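You operate a simulated robot arm through the tools that you are given. There is no shell and no other tool. Be economical: measure what you need, move in short steps, check, and stop when the job is done.

The job below is to be done with a simulated two-armed robot. You get a single attempt, and the scene is never put back.

## Task
Take the cap off the white jar and lay it down on the counter of the tall cabinet.
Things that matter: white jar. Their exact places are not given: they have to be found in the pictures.

It is judged by the outcome, as a careful person would: the job done as asked, and still so three seconds after it is handed in. It fails if anything else is knocked over, pushed out of place, dropped, spilled or broken. A push-on lid holds only when it is set on centred and level and pressed home; a screw cap is set on level and turned clockwise until tight.

## Robot
Two 6-joint arms with two-finger parallel grippers on one trunk, on a base that drives. Base frame: it is fixed to the floor where the robot stands at the start and does not move with it; the origin is under the middle of the robot, x ahead of it, y to its left, z up; the surface under the hand at the start is at about z = 900. Units: mm, degrees, N and s.
The left shoulder is at the start at [80, 216, 1571], the right one opposite. With the tool pointing down near the work surface each hand reaches from about 100 to 720 mm from the robot's upright axis, wherever it stands, measured 20 degrees to its own side. Payload 3.43 kg a hand.
The TCP of each hand is the grasp point between the finger pads, 30 mm short of the fingertips. In the tool frame z runs along the fingers and y along their closing line. Largest opening 94 mm; finger width 28, thickness 10; the body of the gripper, 50 by 96 mm, starts 55 mm behind the TCP.
Orientation is that of the tool frame in the base frame, as a unit quaternion [x, y, z, w]. With the fingers straight down and closing along the base's y, the tool's x points along the base's -x, its y along +y and its z along -z.

## Interface
- The arms move only by the tool arm_command. It takes "left_moves", "right_moves" or both (then of equal length, played together; a hand with none holds still); each is a list of rows, each a list of 7 numbers: the closure in counts, from 0 (fully open) to 255 (shut), then the shift along the tool's x, y, z in mm, then the turn, a rotation vector about the tool's x, y, z in degrees. In form: [[hand, dx, dy, dz, wx, wy, wz], ...]. A call has 1 to 10 rows; each row is the pose to reach, as a shift and turn from the pose commanded when the call began, along the tool's axes at that moment. A row lasts 0.2 s, in which the tool goes at most 50 mm and 8.6 degrees; a call with a longer step from one row to the next is refused whole, and so is a gripper value outside its range. A pose out of reach is approached as far as the arm can. The call stops where the force on the tool passes 40 N (or 10 N more than at its start, if that is more) or the arm is blocked; 0.2 s more then pass. The fingers move at their own pace (about 72 mm/s each) and stop on an object; they squeeze with about 21 N. The grip force told is the motor's: it shows also when the fingers shut on nothing. Time passes only in rows, and 0.2 s behind the last, so rows that repeat a pose let the fingers close. It gives the time, the measured TCP pose, the force on the tool (base axes), the opening and the grip force at its end, in the units of the frame above (readings bear some noise), with the torque about the TCP (base axes, N m) and any sound that the robot's microphone picked up.
- Cameras (640 x 400 px; columns grow to the right, rows downward): "scene" is now at [88.7, -22.6, 1710.4]; the picture's right is [-0.35, -0.94, 0.00], its down [-0.84, 0.32, -0.43] and it looks along [0.40, -0.15, -0.90] (base axes); focal length 274 px, centre (320, 200). "left" rides on the left gripper at [76, -14, -102] in its tool frame; the picture's right is [0.18, 0.98, 0.00], its down [-0.75, 0.14, -0.64] and it looks along [-0.63, 0.12, 0.77] (tool axes); focal length 243 px, centre (320, 200). "right" rides on the right gripper at [76, 14, -102] in its tool frame; the picture's right is [-0.18, 0.98, 0.00], its down [-0.75, -0.14, -0.64] and it looks along [-0.63, -0.12, 0.77] (tool axes); focal length 243 px, centre (320, 200).
- capture(camera): a new picture of that camera. It takes no simulated time.
- slide_trunk(by): slides the trunk up (or, below 0, down) by that many mm; the arms and the scene camera ride with it, the base frame stays. It gives what a move gives, with no picture.
- base_move(legs): drives the robot by 1 to 6 legs, each [ahead, left, turn to the left] in mm, mm and degrees, along the robot's own axes; the way and the turn of a leg run together, so that a leg with both is an arc; at most 1500 mm and 180 degrees a leg. The arms and the cameras ride along, it lands a little off, and it stops where it bumps. It gives what a move gives.
- head_to(pan, tilt): turns the head with the scene camera to pan (to the left, within 86 degrees either way) and tilt (down, from -29 to 69), counted from straight ahead of the robot. It gives what a move gives.
- probe_pixels(camera, pixels): for up to 12 pixels [column, row] of the newest picture of that camera ("zoom" is the newest enlarged one), the place [x, y, z] in the base frame of the surface seen there, good to about 2 mm. It takes no simulated time.
- enlarge(camera, box): a new picture of the part [left, top, right, bottom] of that camera's present view, enlarged. It takes no simulated time.
- close_job(): hands the job in; it is judged then, once.

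Go step by step. Measure first, check grasps and placings, and put right what went wrong. The budget is 80 turns and 78 pictures, counting those below and the enlarged ones. Unless the task says otherwise, let go and move clear before handing in.

The tools are called after "Call:" by a JSON object that holds its "op" and its "data". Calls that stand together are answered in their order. arm_command: Moves the arms, as the interface text tells. Its arguments: {"type":"object","properties":{"left_moves":{"type":"array"},"right_moves":{"type":"array"}},"required":[]} The other tools are called the same way: slide_trunk (by) slides the trunk up or down; base_move (legs) drives the base; head_to (pan, tilt) turns the head that bears the scene camera; capture (camera) takes a picture; probe_pixels (camera, pixels) gives the place of the surface under pixels of a picture; enlarge (camera, box) takes an enlarged picture of a part of a camera's view; close_job () hands the job in.

At the start:

```text
t: 0.0
left_tool_pos: [312.6, 64.9, 998.8]
left_tcp_rot: [0.0, 1.0, 0.0, 0.0]
left_wrist_force: [0.7, -0.1, 0.1]
left_wrist_torque: [0.02, -0.02, 0.0]
left_gripper_width: 94.1
left_gripper_force: 0.2
right_tool_pos: [374.8, -266.7, 1000.1]
right_tcp_rot: [0.0, 1.0, 0.0, 0.0]
right_wrist_force: [-0.7, -0.2, 0.6]
right_wrist_torque: [-0.03, -0.01, -0.02]
right_gripper_width: 93.8
right_gripper_force: 0.2
trunk travel left (down, up): [-801.0, 39.0]
robot x, y, heading: [0.7, 2.2, 0.2]
head pan, tilt: [-20.7, 64.4]
```

scene: 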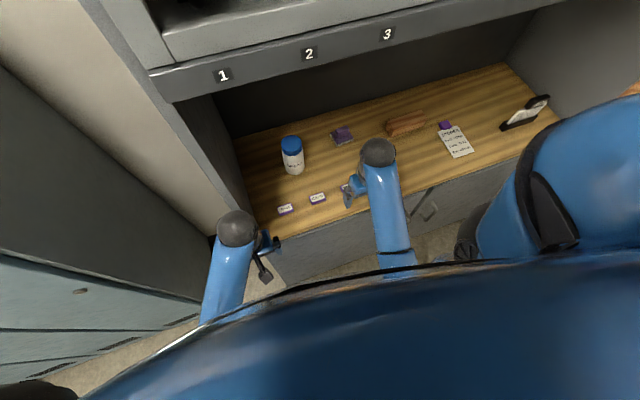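
right: 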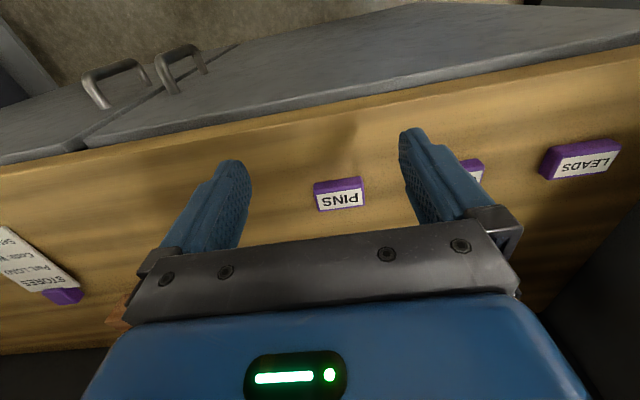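
left: 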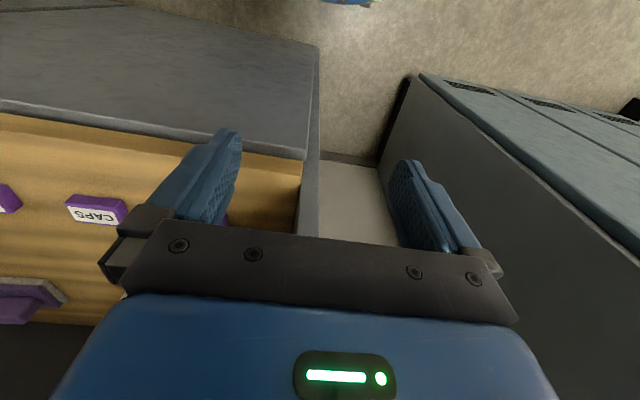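

The white jar with a blue cap is seen at about (292,155) in the scene picture, on the wooden counter inside the cabinet. I'll enlarge it and probe its places.

Call:
{"op": "enlarge", "data": {"camera": "scene", "box": [220, 100, 380, 220]}}

Call:
{"op": "enlarge", "data": {"camera": "scene", "box": [320, 60, 560, 210]}}

Call:
{"op": "probe_pixels", "data": {"camera": "scene", "pixels": [[292, 140], [284, 143], [301, 142], [293, 160], [295, 172], [300, 185], [342, 134], [318, 198], [285, 209], [223, 76], [388, 34], [260, 190]]}}

```text
3.33 times, centred on (300, 160) of scene
```

zoom: 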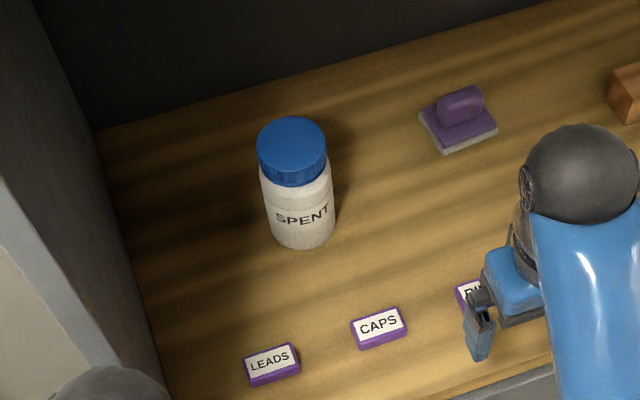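

```text
2.67 times, centred on (440, 135) of scene
```

zoom: 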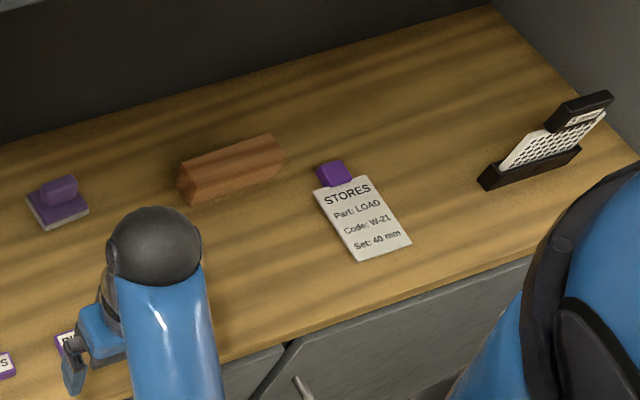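

```text
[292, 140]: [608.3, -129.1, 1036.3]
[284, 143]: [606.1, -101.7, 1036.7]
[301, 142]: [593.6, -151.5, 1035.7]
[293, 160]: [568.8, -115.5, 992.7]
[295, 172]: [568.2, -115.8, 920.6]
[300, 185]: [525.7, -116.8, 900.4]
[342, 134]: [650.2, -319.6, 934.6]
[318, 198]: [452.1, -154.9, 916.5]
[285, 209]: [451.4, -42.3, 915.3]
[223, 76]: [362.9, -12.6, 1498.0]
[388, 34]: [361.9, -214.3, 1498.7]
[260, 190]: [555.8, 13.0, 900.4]
```

The jar ("SPENT", ribbed blue cap) stands at about (595,-128), cap top z≈1036, on the counter at z=900. I'll look around to be sure of which is the tall cabinet and the space over the counter.

Call:
{"op": "head_to", "data": {"pan": 0, "tilt": 30}}

Call:
{"op": "capture", "data": {"camera": "scene"}}

Call:
{"op": "head_to", "data": {"pan": 60, "tilt": 30}}

Call:
{"op": "capture", "data": {"camera": "scene"}}

Call:
{"op": "head_to", "data": {"pan": -60, "tilt": 30}}

Call:
{"op": "capture", "data": {"camera": "scene"}}

```text
t: 1.0
left_tool_pos: [312.9, 64.3, 999.5]
left_tcp_rot: [0.0, 1.0, 0.0, 0.0]
left_wrist_force: [0.0, -0.2, -0.2]
left_wrist_torque: [0.0, 0.01, -0.03]
left_gripper_width: 94.1
left_gripper_force: 0.1
right_tool_pos: [376.2, -267.3, 999.7]
right_tcp_rot: [0.001, 1.0, 0.001, -0.001]
right_wrist_force: [1.1, 0.5, -1.1]
right_wrist_torque: [0.01, 0.01, 0.01]
right_gripper_width: 94.1
right_gripper_force: 0.0
trunk travel left (down, up): [-801.0, 39.0]
robot x, y, heading: [-0.1, 2.3, -0.1]
head pan, tilt: [0.0, 30.0]
```

```text
72 pictures are left
```

scene: 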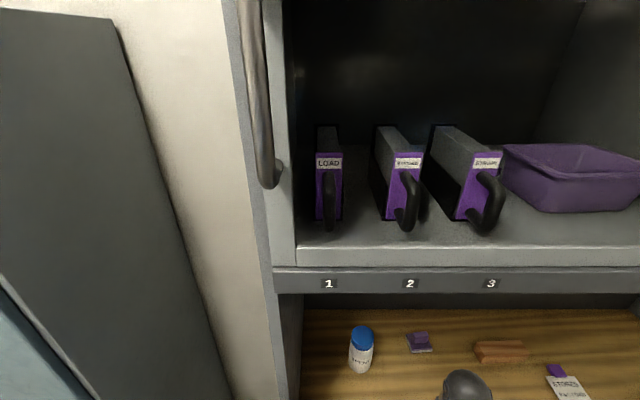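

```text
t: 2.3
left_tool_pos: [312.6, 65.0, 999.9]
left_tcp_rot: [0.0, 1.0, 0.0, 0.0]
left_wrist_force: [-0.1, 0.0, 0.3]
left_wrist_torque: [-0.01, 0.02, 0.0]
left_gripper_width: 93.8
left_gripper_force: 0.1
right_tool_pos: [374.6, -267.8, 1000.3]
right_tcp_rot: [0.0, 1.0, 0.0, 0.0]
right_wrist_force: [0.4, 0.0, 0.1]
right_wrist_torque: [0.0, 0.02, -0.01]
right_gripper_width: 93.9
right_gripper_force: 0.0
trunk travel left (down, up): [-801.0, 39.0]
robot x, y, heading: [1.5, -3.1, 0.1]
head pan, tilt: [60.0, 30.0]
```

```text
71 pictures are left
```

scene: 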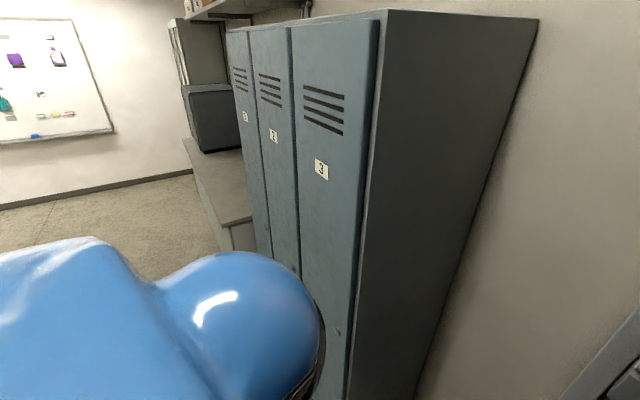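

```text
t: 4.3
left_tool_pos: [312.4, 64.7, 999.0]
left_tcp_rot: [0.0, 1.0, 0.0, 0.0]
left_wrist_force: [-0.1, -0.2, 0.3]
left_wrist_torque: [0.01, -0.03, -0.02]
left_gripper_width: 94.0
left_gripper_force: 0.0
right_tool_pos: [375.5, -266.9, 999.6]
right_tcp_rot: [-0.001, 1.0, 0.0, 0.0]
right_wrist_force: [0.7, 0.1, 0.0]
right_wrist_torque: [0.03, 0.03, -0.01]
right_gripper_width: 94.0
right_gripper_force: 0.1
trunk travel left (down, up): [-801.0, 39.0]
robot x, y, heading: [2.0, 3.8, 0.0]
head pan, tilt: [-60.0, 30.0]
```

```text
70 pictures are left
```

scene: 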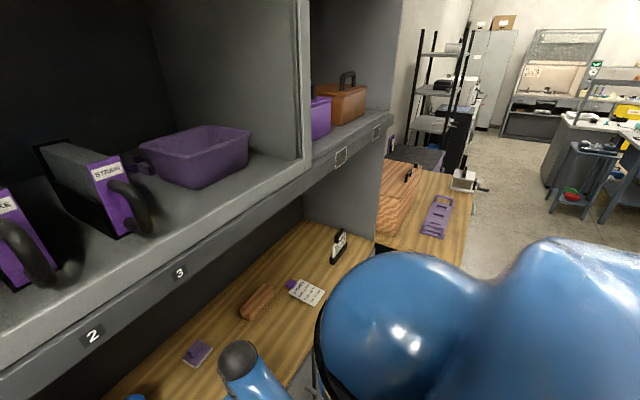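

This cabinet, with the numbered shelf over a wooden counter, is the tall cabinet; the jar already stands on its counter. I'll measure the walls, the shelf underside and the wrist geometry.

Call:
{"op": "head_to", "data": {"pan": -10, "tilt": 50}}

Call:
{"op": "capture", "data": {"camera": "scene"}}

```text
t: 5.5
left_tool_pos: [311.6, 64.7, 999.8]
left_tcp_rot: [0.0, 1.0, -0.001, -0.001]
left_wrist_force: [0.6, 0.0, -0.1]
left_wrist_torque: [0.0, 0.02, 0.02]
left_gripper_width: 93.9
left_gripper_force: 0.1
right_tool_pos: [374.8, -267.7, 999.6]
right_tcp_rot: [0.0, 1.0, 0.0, 0.0]
right_wrist_force: [-1.2, -0.2, 0.6]
right_wrist_torque: [-0.03, 0.01, 0.0]
right_gripper_width: 94.2
right_gripper_force: 0.1
trunk travel left (down, up): [-801.0, 39.0]
robot x, y, heading: [0.6, 0.3, 0.1]
head pan, tilt: [-10.0, 50.0]
```

```text
69 pictures are left
```

scene: 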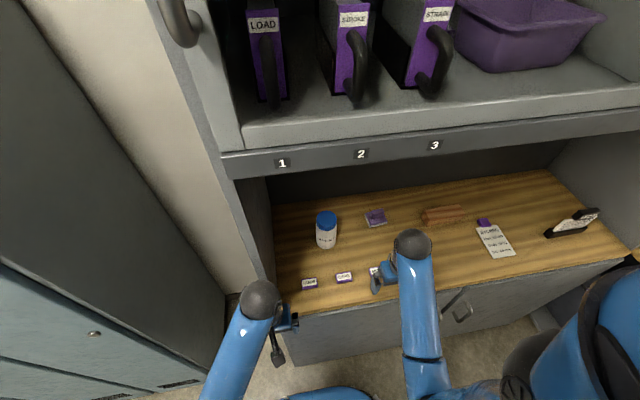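

Call:
{"op": "probe_pixels", "data": {"camera": "scene", "pixels": [[283, 178], [240, 176], [255, 225], [268, 290], [305, 309], [412, 242], [418, 310], [425, 370], [258, 295], [230, 360], [420, 300], [620, 266]]}}

Call:
{"op": "enlarge", "data": {"camera": "scene", "box": [300, 200, 360, 260]}}

```text
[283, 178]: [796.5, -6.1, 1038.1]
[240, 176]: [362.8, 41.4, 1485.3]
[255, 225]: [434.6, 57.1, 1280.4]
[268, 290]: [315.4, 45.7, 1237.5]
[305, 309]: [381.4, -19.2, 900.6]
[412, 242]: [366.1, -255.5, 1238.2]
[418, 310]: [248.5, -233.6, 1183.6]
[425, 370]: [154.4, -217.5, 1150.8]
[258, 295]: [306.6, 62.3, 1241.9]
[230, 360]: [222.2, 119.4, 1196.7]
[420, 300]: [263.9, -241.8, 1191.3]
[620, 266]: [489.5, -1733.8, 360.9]
```

```text
6.67 times, centred on (330, 230) of scene
```

zoom: 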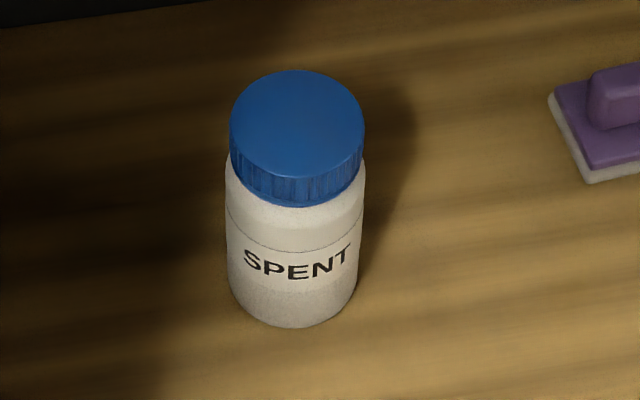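

Wrist balls sit about 240 mm behind the TCPs with low elbows, so the arms pass under the shelf as it is; the left wall is at y≈45. I'll measure the cap and jar finely from the zoom.

Call:
{"op": "probe_pixels", "data": {"camera": "zoom", "pixels": [[297, 123], [234, 123], [360, 123], [297, 74], [297, 170], [297, 200], [290, 210], [297, 225], [297, 290], [232, 250], [358, 250], [297, 340]]}}

```text
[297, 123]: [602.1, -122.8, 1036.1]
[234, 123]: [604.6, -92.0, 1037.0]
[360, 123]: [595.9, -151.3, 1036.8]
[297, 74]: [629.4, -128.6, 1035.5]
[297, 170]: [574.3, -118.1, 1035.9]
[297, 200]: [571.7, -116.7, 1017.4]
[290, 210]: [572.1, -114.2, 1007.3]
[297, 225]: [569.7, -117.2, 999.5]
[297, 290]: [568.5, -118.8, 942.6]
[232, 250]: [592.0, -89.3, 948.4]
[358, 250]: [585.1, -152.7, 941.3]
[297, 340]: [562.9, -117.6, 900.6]
```

Cap centre is (601,-122), radius 30, z 1007–1036; the body radius is about 33. Left hand will hold the body (tilted 30° below horizontal), right hand turns the cap. First I bring the left hand across and yaw it.

Call:
{"op": "arm_command", "data": {"left_moves": [[0, 0, -40, -20, 0, 0, 0], [0, 0, -80, -40, 0, 0, 5], [0, 0, -113, -50, 0, 0, 10], [0, -40, -113, -50, 0, 0, 15], [0, -88, -113, -50, 0, 0, 20]]}}

```text
t: 6.7
left_tool_pos: [407.9, -55.3, 1022.1]
left_tcp_rot: [0.175, 0.985, 0.0, 0.0]
left_wrist_force: [0.2, 0.2, -1.0]
left_wrist_torque: [-0.04, -0.01, 0.0]
left_gripper_width: 93.9
left_gripper_force: 0.1
left hand out of reach, approached as far as the arm can: row 1, 2, 3, 4, 5
right_tool_pos: [376.8, -267.5, 998.6]
right_tcp_rot: [0.0, 1.0, -0.001, -0.001]
right_wrist_force: [-0.7, -0.3, 0.0]
right_wrist_torque: [0.02, 0.03, 0.02]
right_gripper_width: 94.2
right_gripper_force: 0.0
trunk travel left (down, up): [-801.0, 39.0]
robot x, y, heading: [-3.4, -0.6, 0.0]
head pan, tilt: [-10.0, 50.0]
```

The hand sits at (408,-55,1022), with upward reach limited when close in. Now I tilt it.

Call:
{"op": "arm_command", "data": {"left_moves": [[0, 0, 0, 0, 0, -8.5, 0], [0, 0, 0, 0, 0, -17, 0], [0, 0, 0, 0, 0, -25.5, 0], [0, 0, 0, 0, 0, -34, 0], [0, 0, 0, 0, 0, -42.5, 0], [0, 0, 0, 0, 0, -51, 0], [0, 0, 0, 0, 0, -60, 0]]}}

```text
refused: row 7 steps farther than a row can; nothing moved
```

Call:
{"op": "arm_command", "data": {"left_moves": [[0, 0, 0, 0, 0, -8.5, 0], [0, 0, 0, 0, 0, -17, 0], [0, 0, 0, 0, 0, -25.5, 0], [0, 0, 0, 0, 0, -34, 0], [0, 0, 0, 0, 0, -42.5, 0], [0, 0, 0, 0, 0, -51, 0], [0, 0, 0, 0, 0, -59, 0], [0, 0, 0, 0, 0, -60, 0]]}}

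Call:
{"op": "capture", "data": {"camera": "scene"}}

Call:
{"op": "capture", "data": {"camera": "left"}}

```text
t: 8.5
left_tool_pos: [406.3, -53.0, 1021.9]
left_tcp_rot: [0.15, 0.853, -0.087, 0.493]
left_wrist_force: [-0.1, -0.6, 0.8]
left_wrist_torque: [0.02, 0.01, -0.03]
left_gripper_width: 93.9
left_gripper_force: 0.1
right_tool_pos: [375.1, -266.6, 999.8]
right_tcp_rot: [0.0, 1.0, 0.001, 0.001]
right_wrist_force: [-0.6, 0.0, 0.1]
right_wrist_torque: [-0.01, 0.0, 0.01]
right_gripper_width: 94.1
right_gripper_force: 0.0
trunk travel left (down, up): [-801.0, 39.0]
robot x, y, heading: [0.4, 0.8, -0.1]
head pan, tilt: [-10.0, 50.0]
```

```text
67 pictures are left
```

scene: 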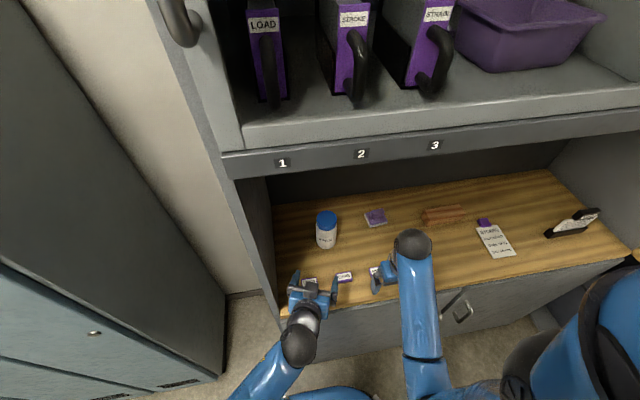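

```text
66 pictures are left
```

left: 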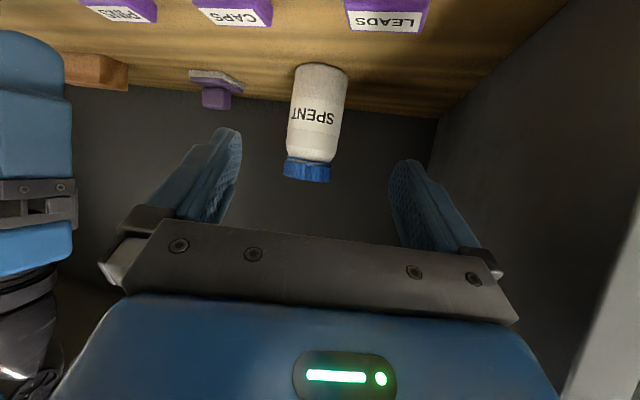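

The hand is tilted right, with the jar between its fingers in the left view. I move to 110 mm short of the jar at z=945.

Call:
{"op": "arm_command", "data": {"left_moves": [[0, 6, 1, 40, 0, 0, 0], [0, 12, 2, 80, 0, 0, 0], [0, 18.8, 2.9, 121.5, 0, 0, 0]]}}

Call:
{"op": "capture", "data": {"camera": "left"}}

Call:
{"op": "capture", "data": {"camera": "scene"}}

```text
t: 9.3
left_tool_pos: [501.4, -82.0, 943.3]
left_tcp_rot: [0.151, 0.853, -0.086, 0.492]
left_wrist_force: [-1.0, 0.0, 0.1]
left_wrist_torque: [-0.01, 0.0, 0.0]
left_gripper_width: 94.0
left_gripper_force: 0.1
right_tool_pos: [375.8, -268.0, 999.3]
right_tcp_rot: [0.0, 1.0, 0.0, -0.001]
right_wrist_force: [0.2, 0.1, 0.2]
right_wrist_torque: [0.04, 0.0, -0.02]
right_gripper_width: 94.2
right_gripper_force: 0.0
trunk travel left (down, up): [-801.0, 39.0]
robot x, y, heading: [-2.9, -0.1, -0.0]
head pan, tilt: [-10.0, 50.0]
```

```text
65 pictures are left
```

left: 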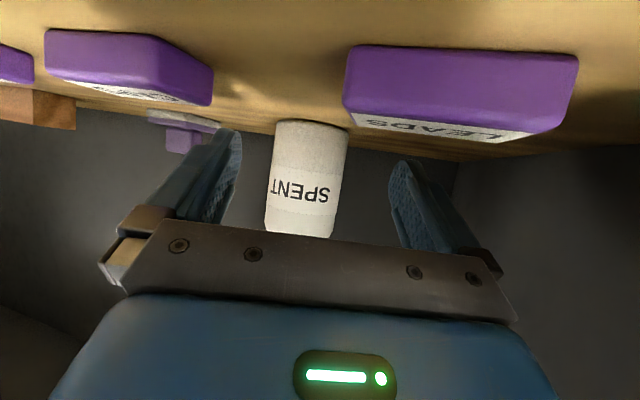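

```text
64 pictures are left
```

scene: 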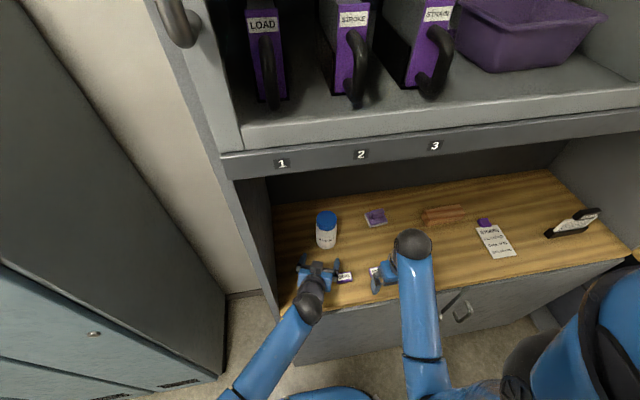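

The approach line is good; I raise to z=955 to clear the LEADS label and go in around the jar with the fingers open.

Call:
{"op": "arm_command", "data": {"left_moves": [[0, -10.1, -3.5, -5.9, 0, 0, 0], [0, -28, -3.5, 25.1, 0, 0, 0], [0, -46, -3.5, 56, 0, 0, 0], [0, -63.7, -3.5, 87, 0, 0, 0]]}}

Call:
{"op": "capture", "data": {"camera": "left"}}

Call:
{"op": "enlarge", "data": {"camera": "scene", "box": [270, 180, 390, 280]}}

```text
t: 10.3
left_tool_pos: [597.3, -123.7, 958.7]
left_tcp_rot: [0.151, 0.853, -0.087, 0.493]
left_wrist_force: [-0.6, 0.0, -0.7]
left_wrist_torque: [-0.01, -0.03, -0.02]
left_gripper_width: 94.2
left_gripper_force: 0.0
right_tool_pos: [376.5, -267.1, 999.4]
right_tcp_rot: [0.0, 1.0, 0.0, 0.0]
right_wrist_force: [0.4, -0.4, -0.5]
right_wrist_torque: [0.01, -0.02, 0.02]
right_gripper_width: 94.1
right_gripper_force: 0.0
trunk travel left (down, up): [-801.0, 39.0]
robot x, y, heading: [0.5, 0.1, -0.1]
head pan, tilt: [-10.0, 50.0]
```

```text
63 pictures are left
```

left: 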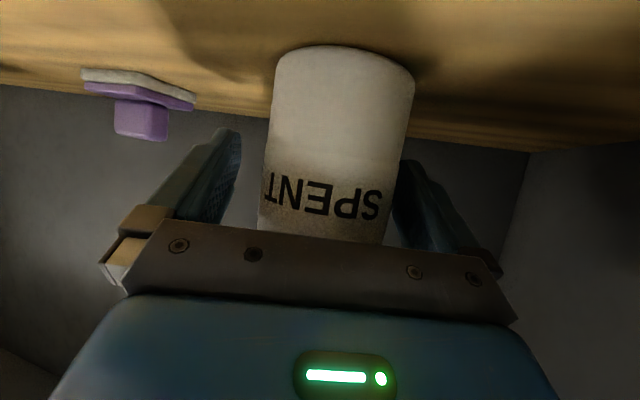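

```text
4.00 times, centred on (330, 230) of scene
```

zoom: 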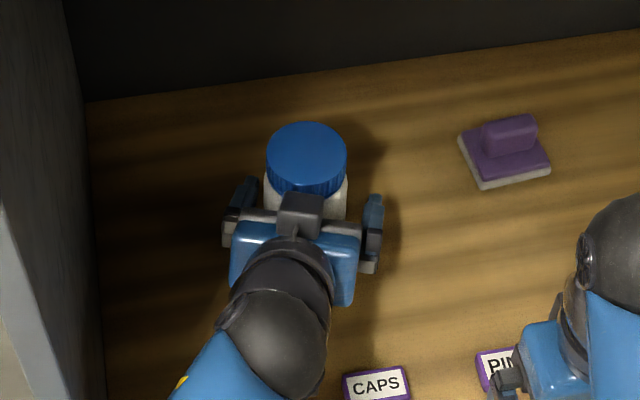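

The jar is centred between the open fingers. A grey box stands on the top of the left gripper near the cap, (302,212) in the zoom; I measure it before going on.

Call:
{"op": "probe_pixels", "data": {"camera": "zoom", "pixels": [[302, 199], [285, 202], [318, 202], [300, 222], [262, 250], [340, 250], [300, 245], [306, 160], [240, 200], [372, 215]]}}

```text
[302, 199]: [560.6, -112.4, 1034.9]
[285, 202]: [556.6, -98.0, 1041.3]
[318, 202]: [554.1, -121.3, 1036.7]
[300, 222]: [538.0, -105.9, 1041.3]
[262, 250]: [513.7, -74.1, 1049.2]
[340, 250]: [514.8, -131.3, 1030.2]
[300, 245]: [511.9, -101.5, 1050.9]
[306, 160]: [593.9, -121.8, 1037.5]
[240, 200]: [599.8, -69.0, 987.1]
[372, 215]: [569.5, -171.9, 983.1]
```

The box's front is 41 mm from the jar axis and as high as the cap, so I back the left hand off ~14 mm and lower it slightly, then close on the body.

Call:
{"op": "arm_command", "data": {"left_moves": [[0, 12.2, 3.1, -5.7, 0, 0, 0], [0, 12.2, 3.1, -5.7, 0, 0, 0], [120, 12.2, 3.1, -5.7, 0, 0, 0], [255, 12.2, 3.1, -5.7, 0, 0, 0], [255, 12.2, 3.1, -5.7, 0, 0, 0], [255, 12.2, 3.1, -5.7, 0, 0, 0]]}}

Call:
{"op": "enlarge", "data": {"camera": "scene", "box": [270, 180, 390, 280]}}

```text
t: 11.7
left_tool_pos: [587.8, -117.3, 951.7]
left_tcp_rot: [0.151, 0.853, -0.087, 0.493]
left_wrist_force: [0.4, -0.6, -0.2]
left_wrist_torque: [0.0, -0.02, 0.04]
left_gripper_width: 69.6
left_gripper_force: 20.7
right_tool_pos: [374.9, -266.2, 999.3]
right_tcp_rot: [0.0, 1.0, 0.0, 0.0]
right_wrist_force: [-0.2, -0.1, -0.7]
right_wrist_torque: [0.02, -0.01, 0.04]
right_gripper_width: 94.1
right_gripper_force: 0.1
trunk travel left (down, up): [-801.0, 39.0]
robot x, y, heading: [0.3, 2.0, -0.1]
head pan, tilt: [-10.0, 50.0]
```

```text
4.00 times, centred on (330, 230) of scene
```

zoom: 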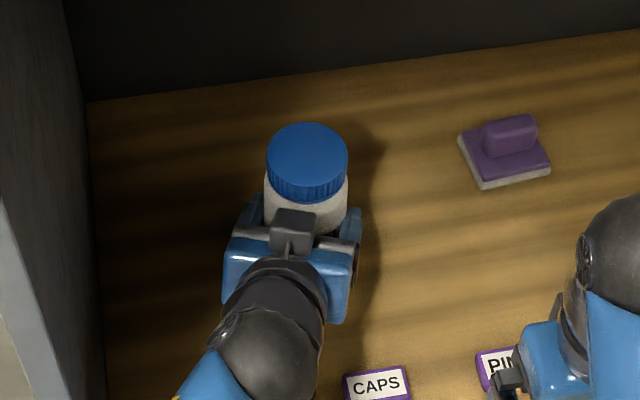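

The left hand holds the body (width 69.6, 20.7 N). Now I bring the right hand up and forward, yawing it for the start of the turn, and probe the cap again.

Call:
{"op": "probe_pixels", "data": {"camera": "zoom", "pixels": [[307, 155], [270, 157], [344, 157], [307, 126], [307, 178], [307, 192]]}}

Call:
{"op": "arm_command", "data": {"right_moves": [[0, -35, 0, -25, 0, 0, 8], [0, -70, 0, -50, 0, 0, 16], [0, -105, 0, -75, 0, 0, 24], [0, -140, 0, -100, 0, 0, 32], [0, -140, 0, -100, 0, 0, 40], [0, -140, 0, -100, 0, 0, 48], [0, -140, 0, -100, 0, 0, 56], [0, -140, 0, -100, 0, 0, 60]]}}

Call:
{"op": "capture", "data": {"camera": "scene"}}

```text
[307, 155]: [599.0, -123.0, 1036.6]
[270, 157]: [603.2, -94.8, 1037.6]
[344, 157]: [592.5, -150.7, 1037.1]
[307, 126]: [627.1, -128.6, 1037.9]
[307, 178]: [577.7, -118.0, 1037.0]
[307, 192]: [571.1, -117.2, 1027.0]
```

```text
t: 13.5
left_tool_pos: [589.0, -117.7, 951.1]
left_tcp_rot: [0.151, 0.852, -0.087, 0.493]
left_wrist_force: [0.4, -0.4, -0.1]
left_wrist_torque: [0.01, 0.0, 0.02]
left_gripper_width: 69.5
left_gripper_force: 20.9
right_tool_pos: [540.0, -273.8, 1038.8]
right_tcp_rot: [0.501, 0.865, 0.0, 0.002]
right_wrist_force: [0.2, -0.5, 0.5]
right_wrist_torque: [0.0, 0.0, 0.02]
right_gripper_width: 94.0
right_gripper_force: 0.2
right hand out of reach, approached as far as the arm can: row 1, 2, 3, 4, 5, 6, 7, 8
trunk travel left (down, up): [-801.0, 39.0]
robot x, y, heading: [0.8, 0.3, -0.2]
head pan, tilt: [-10.0, 50.0]
```

```text
60 pictures are left
```

scene: 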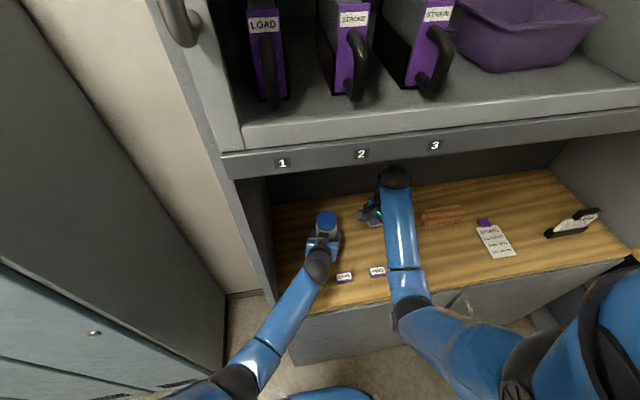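

The right hand tops out at z≈1039 here; I need about 1075+ to lift the cap off. I test how high it can go at the jar's distance, still beside the jar.

Call:
{"op": "arm_command", "data": {"right_moves": [[0, 0, 0, -20, 0, 0, 0], [0, 0, 0, -60, 0, 0, 0], [0, 40, 0, -70, 0, 0, 0]]}}

```text
t: 14.3
left_tool_pos: [588.3, -115.9, 950.9]
left_tcp_rot: [0.151, 0.853, -0.087, 0.493]
left_wrist_force: [0.4, 0.5, -0.3]
left_wrist_torque: [0.01, -0.04, -0.03]
left_gripper_width: 69.3
left_gripper_force: 21.0
right_tool_pos: [548.7, -234.7, 1042.5]
right_tcp_rot: [0.5, 0.866, 0.0, 0.001]
right_wrist_force: [0.6, 0.1, 0.2]
right_wrist_torque: [-0.03, -0.02, -0.01]
right_gripper_width: 93.9
right_gripper_force: 0.1
right hand out of reach, approached as far as the arm can: row 1, 2, 3
trunk travel left (down, up): [-801.0, 39.0]
robot x, y, heading: [1.7, -2.9, -0.1]
head pan, tilt: [-10.0, 50.0]
```

The reach grows with distance; sliding the trunk up 39 mm will give about 1090 at the jar. I open the left hand, slide up, lower the left hand back and regrip.

Call:
{"op": "arm_command", "data": {"left_moves": [[0, 0, 0, 0, 0, 0, 0], [0, 0, 0, 0, 0, 0, 0], [0, 0, 0, 0, 0, 0, 0]]}}

Call:
{"op": "slide_trunk", "data": {"by": 38}}

Call:
{"op": "enlarge", "data": {"camera": "scene", "box": [270, 180, 390, 280]}}

```text
t: 15.1
left_tool_pos: [588.5, -117.2, 950.9]
left_tcp_rot: [0.151, 0.853, -0.087, 0.492]
left_wrist_force: [0.2, -0.3, 1.0]
left_wrist_torque: [-0.02, 0.02, -0.01]
left_gripper_width: 94.3
left_gripper_force: 0.2
right_tool_pos: [549.0, -234.9, 1041.8]
right_tcp_rot: [0.5, 0.866, 0.001, 0.002]
right_wrist_force: [0.3, 0.5, -0.9]
right_wrist_torque: [0.0, -0.01, 0.0]
right_gripper_width: 93.9
right_gripper_force: 0.1
trunk travel left (down, up): [-801.0, 39.0]
robot x, y, heading: [0.7, 4.9, -0.1]
head pan, tilt: [-10.0, 50.0]
```

```text
t: 15.9
left_tool_pos: [587.9, -118.4, 988.6]
left_tcp_rot: [0.151, 0.853, -0.087, 0.492]
left_wrist_force: [0.2, 0.2, 0.2]
left_wrist_torque: [0.01, 0.01, 0.03]
left_gripper_width: 94.2
left_gripper_force: 0.0
right_tool_pos: [548.7, -235.7, 1079.3]
right_tcp_rot: [0.5, 0.866, 0.001, 0.001]
right_wrist_force: [0.5, 0.1, -0.2]
right_wrist_torque: [0.03, -0.01, -0.02]
right_gripper_width: 94.2
right_gripper_force: 0.0
trunk travel left (down, up): [-839.0, 1.0]
robot x, y, heading: [-0.3, -0.3, -0.1]
head pan, tilt: [-10.0, 50.0]
```

```text
4.00 times, centred on (330, 230) of scene
```

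zoom: 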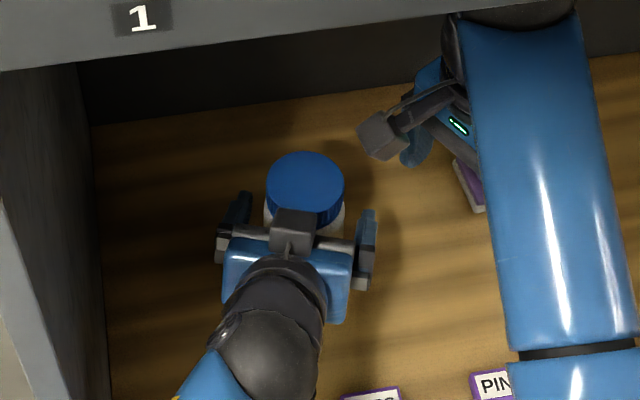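

The jar has stayed put and the right hand is now at z=1079. I lower the left hand 38 mm and grip again.

Call:
{"op": "arm_command", "data": {"left_moves": [[0, 16.5, 0, 9.5, 0, 0, 0], [0, 32.9, 0, 19, 0, 0, 0], [120, 32.9, 0, 19, 0, 0, 0], [255, 32.9, 0, 19, 0, 0, 0], [255, 32.9, 0, 19, 0, 0, 0], [255, 32.9, 0, 19, 0, 0, 0]]}}

Call:
{"op": "enlarge", "data": {"camera": "scene", "box": [270, 180, 390, 280]}}

Call:
{"op": "probe_pixels", "data": {"camera": "zoom", "pixels": [[305, 185], [269, 185], [341, 185], [305, 155], [305, 205]]}}

```text
t: 17.3
left_tool_pos: [587.3, -117.3, 952.6]
left_tcp_rot: [0.15, 0.853, -0.087, 0.492]
left_wrist_force: [1.1, -0.1, 1.2]
left_wrist_torque: [-0.13, -0.08, 0.06]
left_gripper_width: 69.5
left_gripper_force: 21.0
right_tool_pos: [548.9, -236.6, 1078.9]
right_tcp_rot: [0.5, 0.866, 0.0, 0.002]
right_wrist_force: [0.3, 0.0, 0.4]
right_wrist_torque: [0.01, 0.02, -0.02]
right_gripper_width: 93.9
right_gripper_force: 0.1
trunk travel left (down, up): [-839.0, 1.0]
robot x, y, heading: [2.7, -2.1, 0.0]
head pan, tilt: [-10.0, 50.0]
```

```text
4.00 times, centred on (330, 230) of scene
```

zoom: 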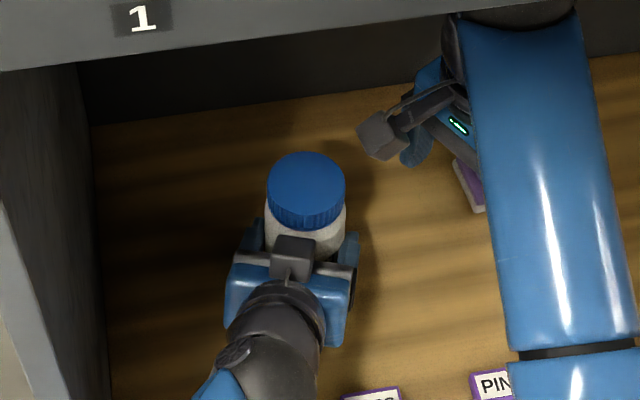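

```text
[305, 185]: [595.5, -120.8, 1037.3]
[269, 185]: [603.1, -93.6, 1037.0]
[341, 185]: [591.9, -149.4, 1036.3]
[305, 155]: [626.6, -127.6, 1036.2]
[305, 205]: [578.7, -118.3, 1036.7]
```

The jar is gripped again, cap centre about (600,-122), top 1037. I bring the right hand over the cap, kept at z≈1090.

Call:
{"op": "arm_command", "data": {"right_moves": [[0, 0, 10, -12, 0, 0, 0], [50, 25, 40, -12, 0, 0, 0], [50, 50, 70, -12, 0, 0, 0], [50, 73.2, 101.2, -12, 0, 0, 0], [50, 73.2, 101.2, -12, 0, 0, 0]]}}

Call:
{"op": "capture", "data": {"camera": "right"}}

Call:
{"op": "enlarge", "data": {"camera": "scene", "box": [270, 180, 390, 280]}}

```text
t: 18.5
left_tool_pos: [587.2, -116.2, 952.3]
left_tcp_rot: [0.15, 0.853, -0.087, 0.492]
left_wrist_force: [1.0, 1.2, 2.7]
left_wrist_torque: [-0.02, -0.04, -0.01]
left_gripper_width: 69.3
left_gripper_force: 21.0
right_tool_pos: [601.8, -120.7, 1089.9]
right_tcp_rot: [0.501, 0.866, 0.0, 0.002]
right_wrist_force: [0.9, -0.5, -0.2]
right_wrist_torque: [-0.02, 0.01, -0.02]
right_gripper_width: 75.7
right_gripper_force: 0.0
right hand out of reach, approached as far as the arm can: row 1
trunk travel left (down, up): [-839.0, 1.0]
robot x, y, heading: [-4.8, 2.6, 0.1]
head pan, tilt: [-10.0, 50.0]
```

```text
57 pictures are left
```

right: 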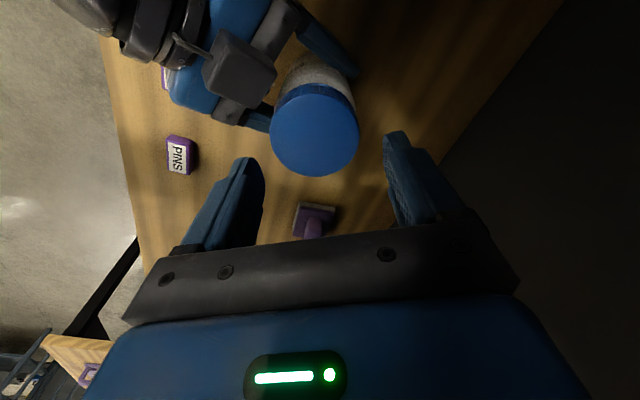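

```text
4.00 times, centred on (330, 230) of scene
```

zoom: 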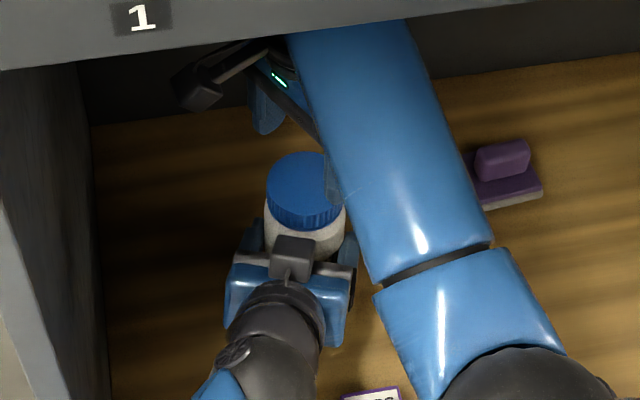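

The right hand is over the cap with fingers clear; I refine the cap centre from the right camera.

Call:
{"op": "probe_pixels", "data": {"camera": "right", "pixels": [[315, 130], [274, 130], [357, 130], [315, 88], [315, 174], [287, 100], [344, 160], [240, 60]]}}

```text
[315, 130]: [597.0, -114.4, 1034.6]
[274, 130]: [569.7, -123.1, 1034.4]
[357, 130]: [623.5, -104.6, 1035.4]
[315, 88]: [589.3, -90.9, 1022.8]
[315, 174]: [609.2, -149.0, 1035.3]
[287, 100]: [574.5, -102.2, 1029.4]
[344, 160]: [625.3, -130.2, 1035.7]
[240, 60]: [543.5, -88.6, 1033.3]
```

Cap centre fits (598.5,-120.5). I shift 3 mm, descend to z≈1042 and close on the cap.

Call:
{"op": "arm_command", "data": {"right_moves": [[50, 1.5, -2.6, 10, 0, 0, 0], [50, 1.5, -2.6, 30, 0, 0, 0], [50, 1.5, -2.6, 48, 0, 0, 0], [50, 1.5, -2.6, 48, 0, 0, 0], [255, 1.5, -2.6, 48, 0, 0, 0], [255, 1.5, -2.6, 48, 0, 0, 0], [255, 1.5, -2.6, 48, 0, 0, 0]]}}

Call:
{"op": "capture", "data": {"camera": "right"}}

```text
t: 20.1
left_tool_pos: [587.4, -117.2, 950.6]
left_tcp_rot: [0.151, 0.853, -0.087, 0.493]
left_wrist_force: [-5.5, 0.1, 4.4]
left_wrist_torque: [0.07, -0.43, -0.05]
left_gripper_width: 69.3
left_gripper_force: 21.3
right_tool_pos: [599.3, -121.6, 1044.0]
right_tcp_rot: [0.5, 0.866, 0.001, 0.002]
right_wrist_force: [6.7, 0.8, -1.8]
right_wrist_torque: [0.01, -0.15, 0.02]
right_gripper_width: 62.0
right_gripper_force: 21.2
trunk travel left (down, up): [-839.0, 1.0]
robot x, y, heading: [0.9, -0.4, -0.1]
head pan, tilt: [-10.0, 50.0]
```

```text
55 pictures are left
```

right: 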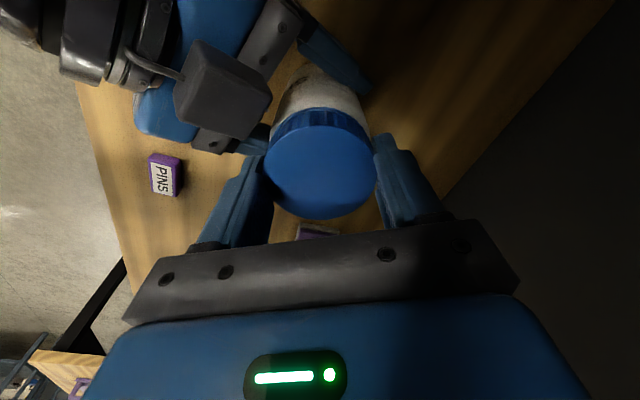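

The cap is gripped (62.0 mm, 21 N) with small side force. I turn it counter-clockwise (negative about tool z) 40° and watch the torque.

Call:
{"op": "arm_command", "data": {"right_moves": [[255, 0, 0, 0, 0, 0, -8], [255, 0, 0, 0, 0, 0, -16], [255, 0, 0, 0, 0, 0, -24], [255, 0, 0, 0, 0, 0, -32], [255, 0, 0, 0, 0, 0, -40]]}}

Call:
{"op": "capture", "data": {"camera": "right"}}

Call:
{"op": "capture", "data": {"camera": "left"}}

```text
t: 21.3
left_tool_pos: [587.0, -117.5, 951.8]
left_tcp_rot: [0.15, 0.853, -0.086, 0.493]
left_wrist_force: [-14.2, -0.3, 8.3]
left_wrist_torque: [-0.12, -0.54, -0.1]
left_gripper_width: 69.4
left_gripper_force: 20.7
right_tool_pos: [597.1, -122.1, 1045.3]
right_tcp_rot: [0.172, 0.985, 0.001, 0.002]
right_wrist_force: [13.6, 0.4, -5.7]
right_wrist_torque: [0.11, -0.69, 0.0]
right_gripper_width: 62.1
right_gripper_force: 20.7
trunk travel left (down, up): [-839.0, 1.0]
robot x, y, heading: [1.4, 1.1, -0.2]
head pan, tilt: [-10.0, 50.0]
```

```text
54 pictures are left
```

right: 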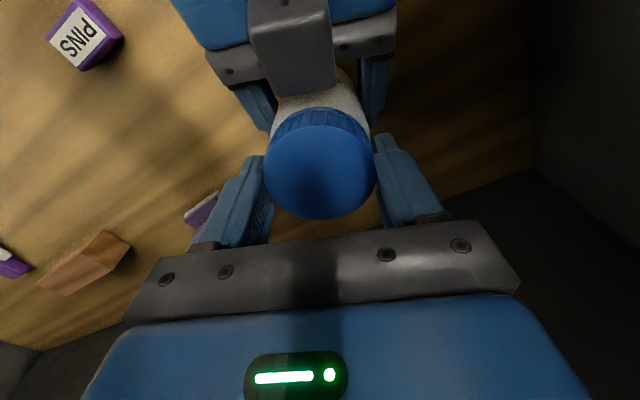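

```text
53 pictures are left
```

left: 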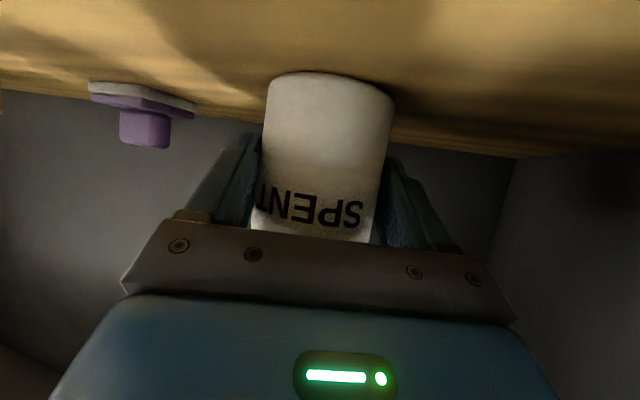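

The cap turned 40° with almost no residual torque while the label barely moved, so it is a screw cap coming loose; a side force of 14 N shows a small offset. I correct 3 mm in +x and go on 80°.

Call:
{"op": "arm_command", "data": {"right_moves": [[255, -2.8, 1, 0, 0, 0, 0], [255, -2.8, 1, 0, 0, 0, -8.5], [255, -2.8, 1, 0, 0, 0, -17], [255, -2.8, 1, 0, 0, 0, -25.5], [255, -2.8, 1, 0, 0, 0, -34], [255, -2.8, 1, 0, 0, 0, -42.5], [255, -2.8, 1, 0, 0, 0, -51], [255, -2.8, 1, 0, 0, 0, -59.5], [255, -2.8, 1, 0, 0, 0, -68], [255, -2.8, 1, 0, 0, 0, -76.5]]}}

Call:
{"op": "capture", "data": {"camera": "left"}}

Call:
{"op": "capture", "data": {"camera": "right"}}

```text
t: 23.5
left_tool_pos: [587.7, -116.1, 951.6]
left_tcp_rot: [0.151, 0.853, -0.087, 0.493]
left_wrist_force: [4.8, -2.2, 0.9]
left_wrist_torque: [0.14, 0.08, 0.04]
left_gripper_width: 69.6
left_gripper_force: 21.2
right_tool_pos: [600.0, -121.1, 1045.0]
right_tcp_rot: [-0.474, 0.88, -0.002, 0.001]
right_wrist_force: [-5.4, 3.5, 1.2]
right_wrist_torque: [0.22, 0.39, -0.05]
right_gripper_width: 62.2
right_gripper_force: 21.3
trunk travel left (down, up): [-839.0, 1.0]
robot x, y, heading: [-0.9, -2.5, 0.0]
head pan, tilt: [-10.0, 50.0]
```

```text
52 pictures are left
```

left: 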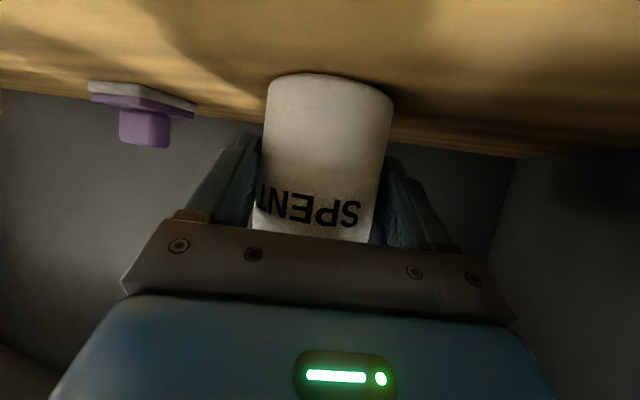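

```text
51 pictures are left
```

right: 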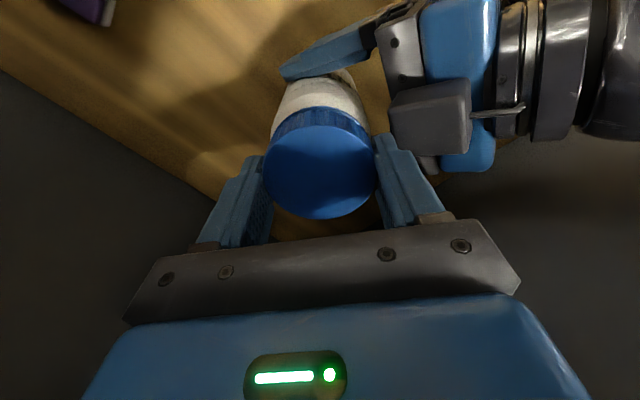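

Turned about 116° in all and the jar stays put. I try a gentle 5 mm lift to see whether the cap is free.

Call:
{"op": "arm_command", "data": {"right_moves": [[255, 0, 0, -2.5, 0, 0, 0], [255, 0, 0, -5, 0, 0, 0]]}}

Call:
{"op": "capture", "data": {"camera": "right"}}

```text
t: 24.1
left_tool_pos: [588.7, -119.1, 954.2]
left_tcp_rot: [0.151, 0.851, -0.089, 0.495]
left_wrist_force: [-15.9, 4.9, 23.2]
left_wrist_torque: [-0.34, -0.78, -0.04]
left_gripper_width: 69.7
left_gripper_force: 21.2
right_tool_pos: [601.4, -122.9, 1047.8]
right_tcp_rot: [-0.472, 0.882, -0.003, 0.002]
right_wrist_force: [15.6, -4.5, -25.4]
right_wrist_torque: [-0.21, -1.05, 0.08]
right_gripper_width: 62.0
right_gripper_force: 20.4
trunk travel left (down, up): [-839.0, 1.0]
robot x, y, heading: [-1.0, -0.8, -0.0]
head pan, tilt: [-10.0, 50.0]
```

```text
50 pictures are left
```

right: 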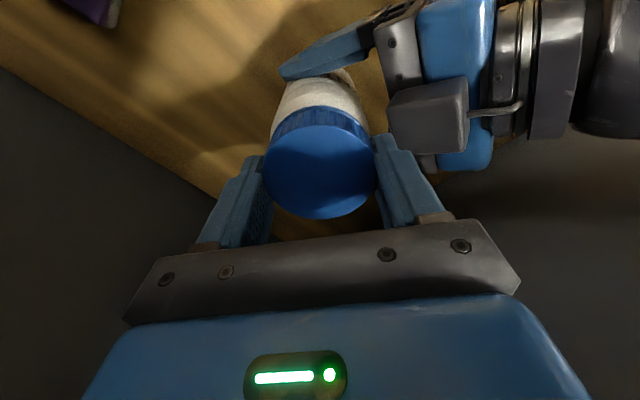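

Still threaded (25 N pull, left hand rising with it). I ease back down and keep turning.

Call:
{"op": "arm_command", "data": {"right_moves": [[255, 0, 0, 4, 0, 0, 0], [255, 0, 0, 4, 0, 0, -8.5], [255, 0, 0, 4, 0, 0, -17], [255, 0, 0, 4, 0, 0, -25.5], [255, 0, 0, 4, 0, 0, -34], [255, 0, 0, 4, 0, 0, -42.5], [255, 0, 0, 4, 0, 0, -51], [255, 0, 0, 4, 0, 0, -59.5], [255, 0, 0, 4, 0, 0, -68], [255, 0, 0, 4, 0, 0, -76.5]]}}

Call:
{"op": "capture", "data": {"camera": "left"}}

```text
t: 26.3
left_tool_pos: [586.6, -116.1, 950.8]
left_tcp_rot: [0.15, 0.853, -0.086, 0.492]
left_wrist_force: [-1.6, -11.6, -9.1]
left_wrist_torque: [0.58, -0.06, -0.16]
left_gripper_width: 69.5
left_gripper_force: 21.1
right_tool_pos: [601.2, -121.5, 1045.4]
right_tcp_rot: [0.918, -0.397, 0.002, -0.001]
right_wrist_force: [0.8, 11.4, 6.8]
right_wrist_torque: [0.55, 0.11, -0.01]
right_gripper_width: 62.1
right_gripper_force: 21.3
trunk travel left (down, up): [-839.0, 1.0]
robot x, y, heading: [-4.8, -0.4, 0.2]
head pan, tilt: [-10.0, 50.0]
```

```text
49 pictures are left
```

left: 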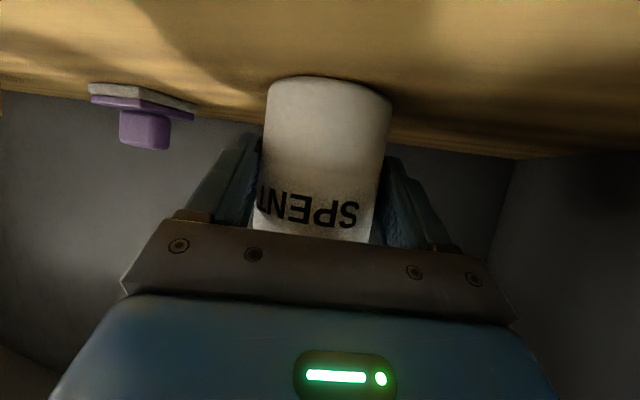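

Jar steady after ~193°; the cap pushes up 7 N, as it should while rising. I follow with +1.5 mm up, a little +y, and turn on.

Call:
{"op": "arm_command", "data": {"right_moves": [[255, -1.1, -1, -1, 0, 0, -8.5], [255, -1.1, -1, -1, 0, 0, -17], [255, -1.1, -1, -1, 0, 0, -25.5], [255, -1.1, -1, -1.3, 0, 0, -34], [255, -1.1, -1, -1.5, 0, 0, -42.5], [255, -1.1, -1, -1.7, 0, 0, -51], [255, -1.1, -1, -2, 0, 0, -59.5], [255, -1.1, -1, -2, 0, 0, -68]]}}

Call:
{"op": "capture", "data": {"camera": "right"}}

```text
t: 28.1
left_tool_pos: [586.8, -114.9, 950.4]
left_tcp_rot: [0.15, 0.853, -0.085, 0.492]
left_wrist_force: [-1.2, 23.8, -1.5]
left_wrist_torque: [-0.69, -0.3, 0.29]
left_gripper_width: 69.6
left_gripper_force: 20.6
right_tool_pos: [599.2, -115.8, 1047.5]
right_tcp_rot: [1.0, 0.03, 0.0, 0.003]
right_wrist_force: [3.8, -21.9, 7.7]
right_wrist_torque: [-1.27, -0.08, -0.05]
right_gripper_width: 62.3
right_gripper_force: 21.4
right hand out of reach, approached as far as the arm can: row 6, 7, 8
trunk travel left (down, up): [-839.0, 1.0]
robot x, y, heading: [4.4, -2.0, 0.2]
head pan, tilt: [-10.0, 50.0]
```

```text
48 pictures are left
```

right: 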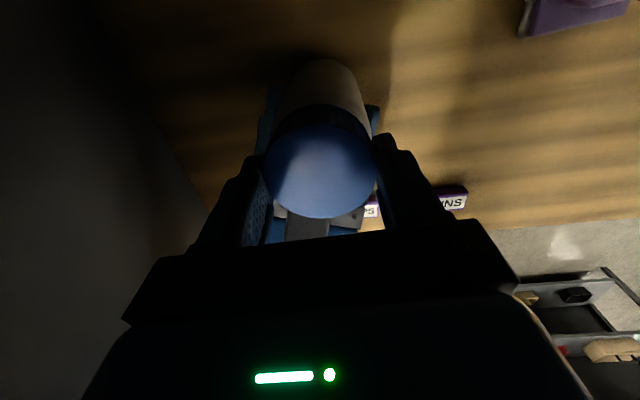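

The wrist reached its limit at about 243° of turn, with a 22 N side force. I relax sideways 5 mm in -y and check the forces.

Call:
{"op": "arm_command", "data": {"right_moves": [[255, 0, 5, 0, 0, 0, 0], [255, 0, 5, -2, 0, 0, 0], [255, 0, 5, -4, 0, 0, 0]]}}

```text
t: 28.9
left_tool_pos: [587.4, -117.7, 952.0]
left_tcp_rot: [0.151, 0.852, -0.088, 0.494]
left_wrist_force: [-5.8, 15.7, 2.4]
left_wrist_torque: [-0.58, -0.32, 0.18]
left_gripper_width: 69.6
left_gripper_force: 21.0
right_tool_pos: [598.3, -118.2, 1049.8]
right_tcp_rot: [1.0, 0.027, 0.001, 0.001]
right_wrist_force: [5.0, -16.6, -5.1]
right_wrist_torque: [-0.95, -0.2, 0.0]
right_gripper_width: 62.5
right_gripper_force: 21.8
trunk travel left (down, up): [-839.0, 1.0]
robot x, y, heading: [0.3, -1.5, -0.2]
head pan, tilt: [-10.0, 50.0]
```

Only 5 N of pull after 4 mm of rise. I ease another 2 mm in -y and lift 4 mm more to see.

Call:
{"op": "arm_command", "data": {"right_moves": [[255, 0, 2.5, -2, 0, 0, 0], [255, 0, 2.5, -4, 0, 0, 0]]}}

Call:
{"op": "capture", "data": {"camera": "left"}}

```text
t: 29.5
left_tool_pos: [589.0, -118.8, 954.1]
left_tcp_rot: [0.152, 0.851, -0.089, 0.494]
left_wrist_force: [-6.7, 6.4, 15.3]
left_wrist_torque: [-0.18, -0.3, 0.03]
left_gripper_width: 69.8
left_gripper_force: 21.3
right_tool_pos: [598.6, -118.1, 1053.0]
right_tcp_rot: [1.0, 0.027, 0.0, 0.0]
right_wrist_force: [5.4, -6.6, -16.7]
right_wrist_torque: [-0.47, -0.51, 0.0]
right_gripper_width: 62.8
right_gripper_force: 20.6
trunk travel left (down, up): [-839.0, 1.0]
robot x, y, heading: [-4.3, -2.0, -0.0]
head pan, tilt: [-10.0, 50.0]
```

```text
47 pictures are left
```

left: 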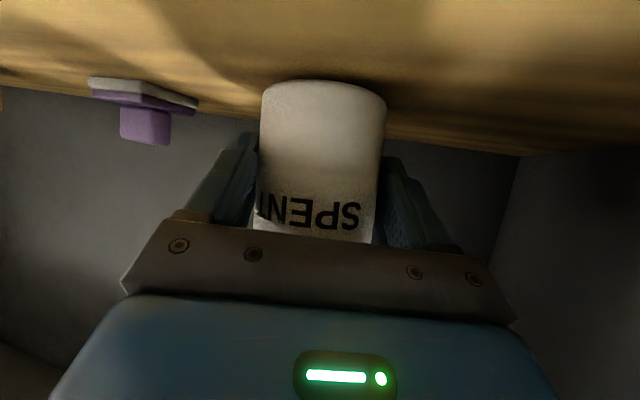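

Still threaded. I lower the cap back, let go of it, rise, and turn the wrist back to regrip.

Call:
{"op": "arm_command", "data": {"right_moves": [[255, 0, 0, 4, 0, 0, 0], [255, 0, 0, 6, 0, 0, 0], [50, 0, 0, 6, 0, 0, 0], [50, 0, 0, 6, 0, 0, 0], [50, 0, 0, 6, 0, 0, 0], [50, 0, 0, -14, 0, 0, 0], [50, 0, 0, -33, 0, 0, 0], [50, 0, 0, -33, 0, 0, 8]]}}

Call:
{"op": "capture", "data": {"camera": "left"}}

Call:
{"op": "capture", "data": {"camera": "right"}}

```text
t: 31.3
left_tool_pos: [587.8, -116.1, 949.8]
left_tcp_rot: [0.15, 0.853, -0.086, 0.493]
left_wrist_force: [-0.3, 0.1, -2.0]
left_wrist_torque: [0.01, 0.02, 0.03]
left_gripper_width: 69.7
left_gripper_force: 21.8
right_tool_pos: [599.4, -121.8, 1087.8]
right_tcp_rot: [0.999, -0.04, 0.002, 0.001]
right_wrist_force: [0.1, -0.7, 1.1]
right_wrist_torque: [0.04, 0.01, -0.01]
right_gripper_width: 75.4
right_gripper_force: 0.0
right hand out of reach, approached as far as the arm can: row 1, 7
trunk travel left (down, up): [-839.0, 1.0]
robot x, y, heading: [-2.7, 1.5, 0.1]
head pan, tilt: [-10.0, 50.0]
```

```text
46 pictures are left
```

left: 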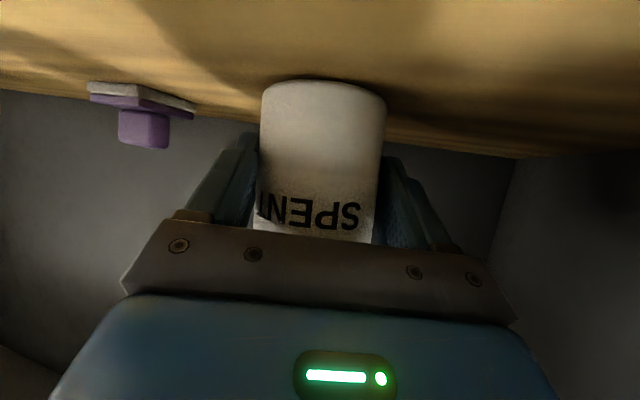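

```text
45 pictures are left
```

right: 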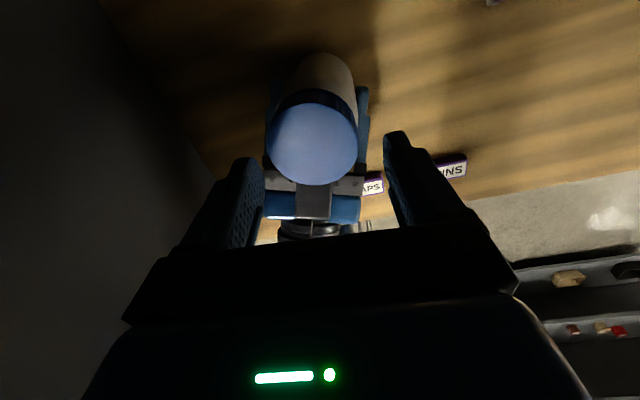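

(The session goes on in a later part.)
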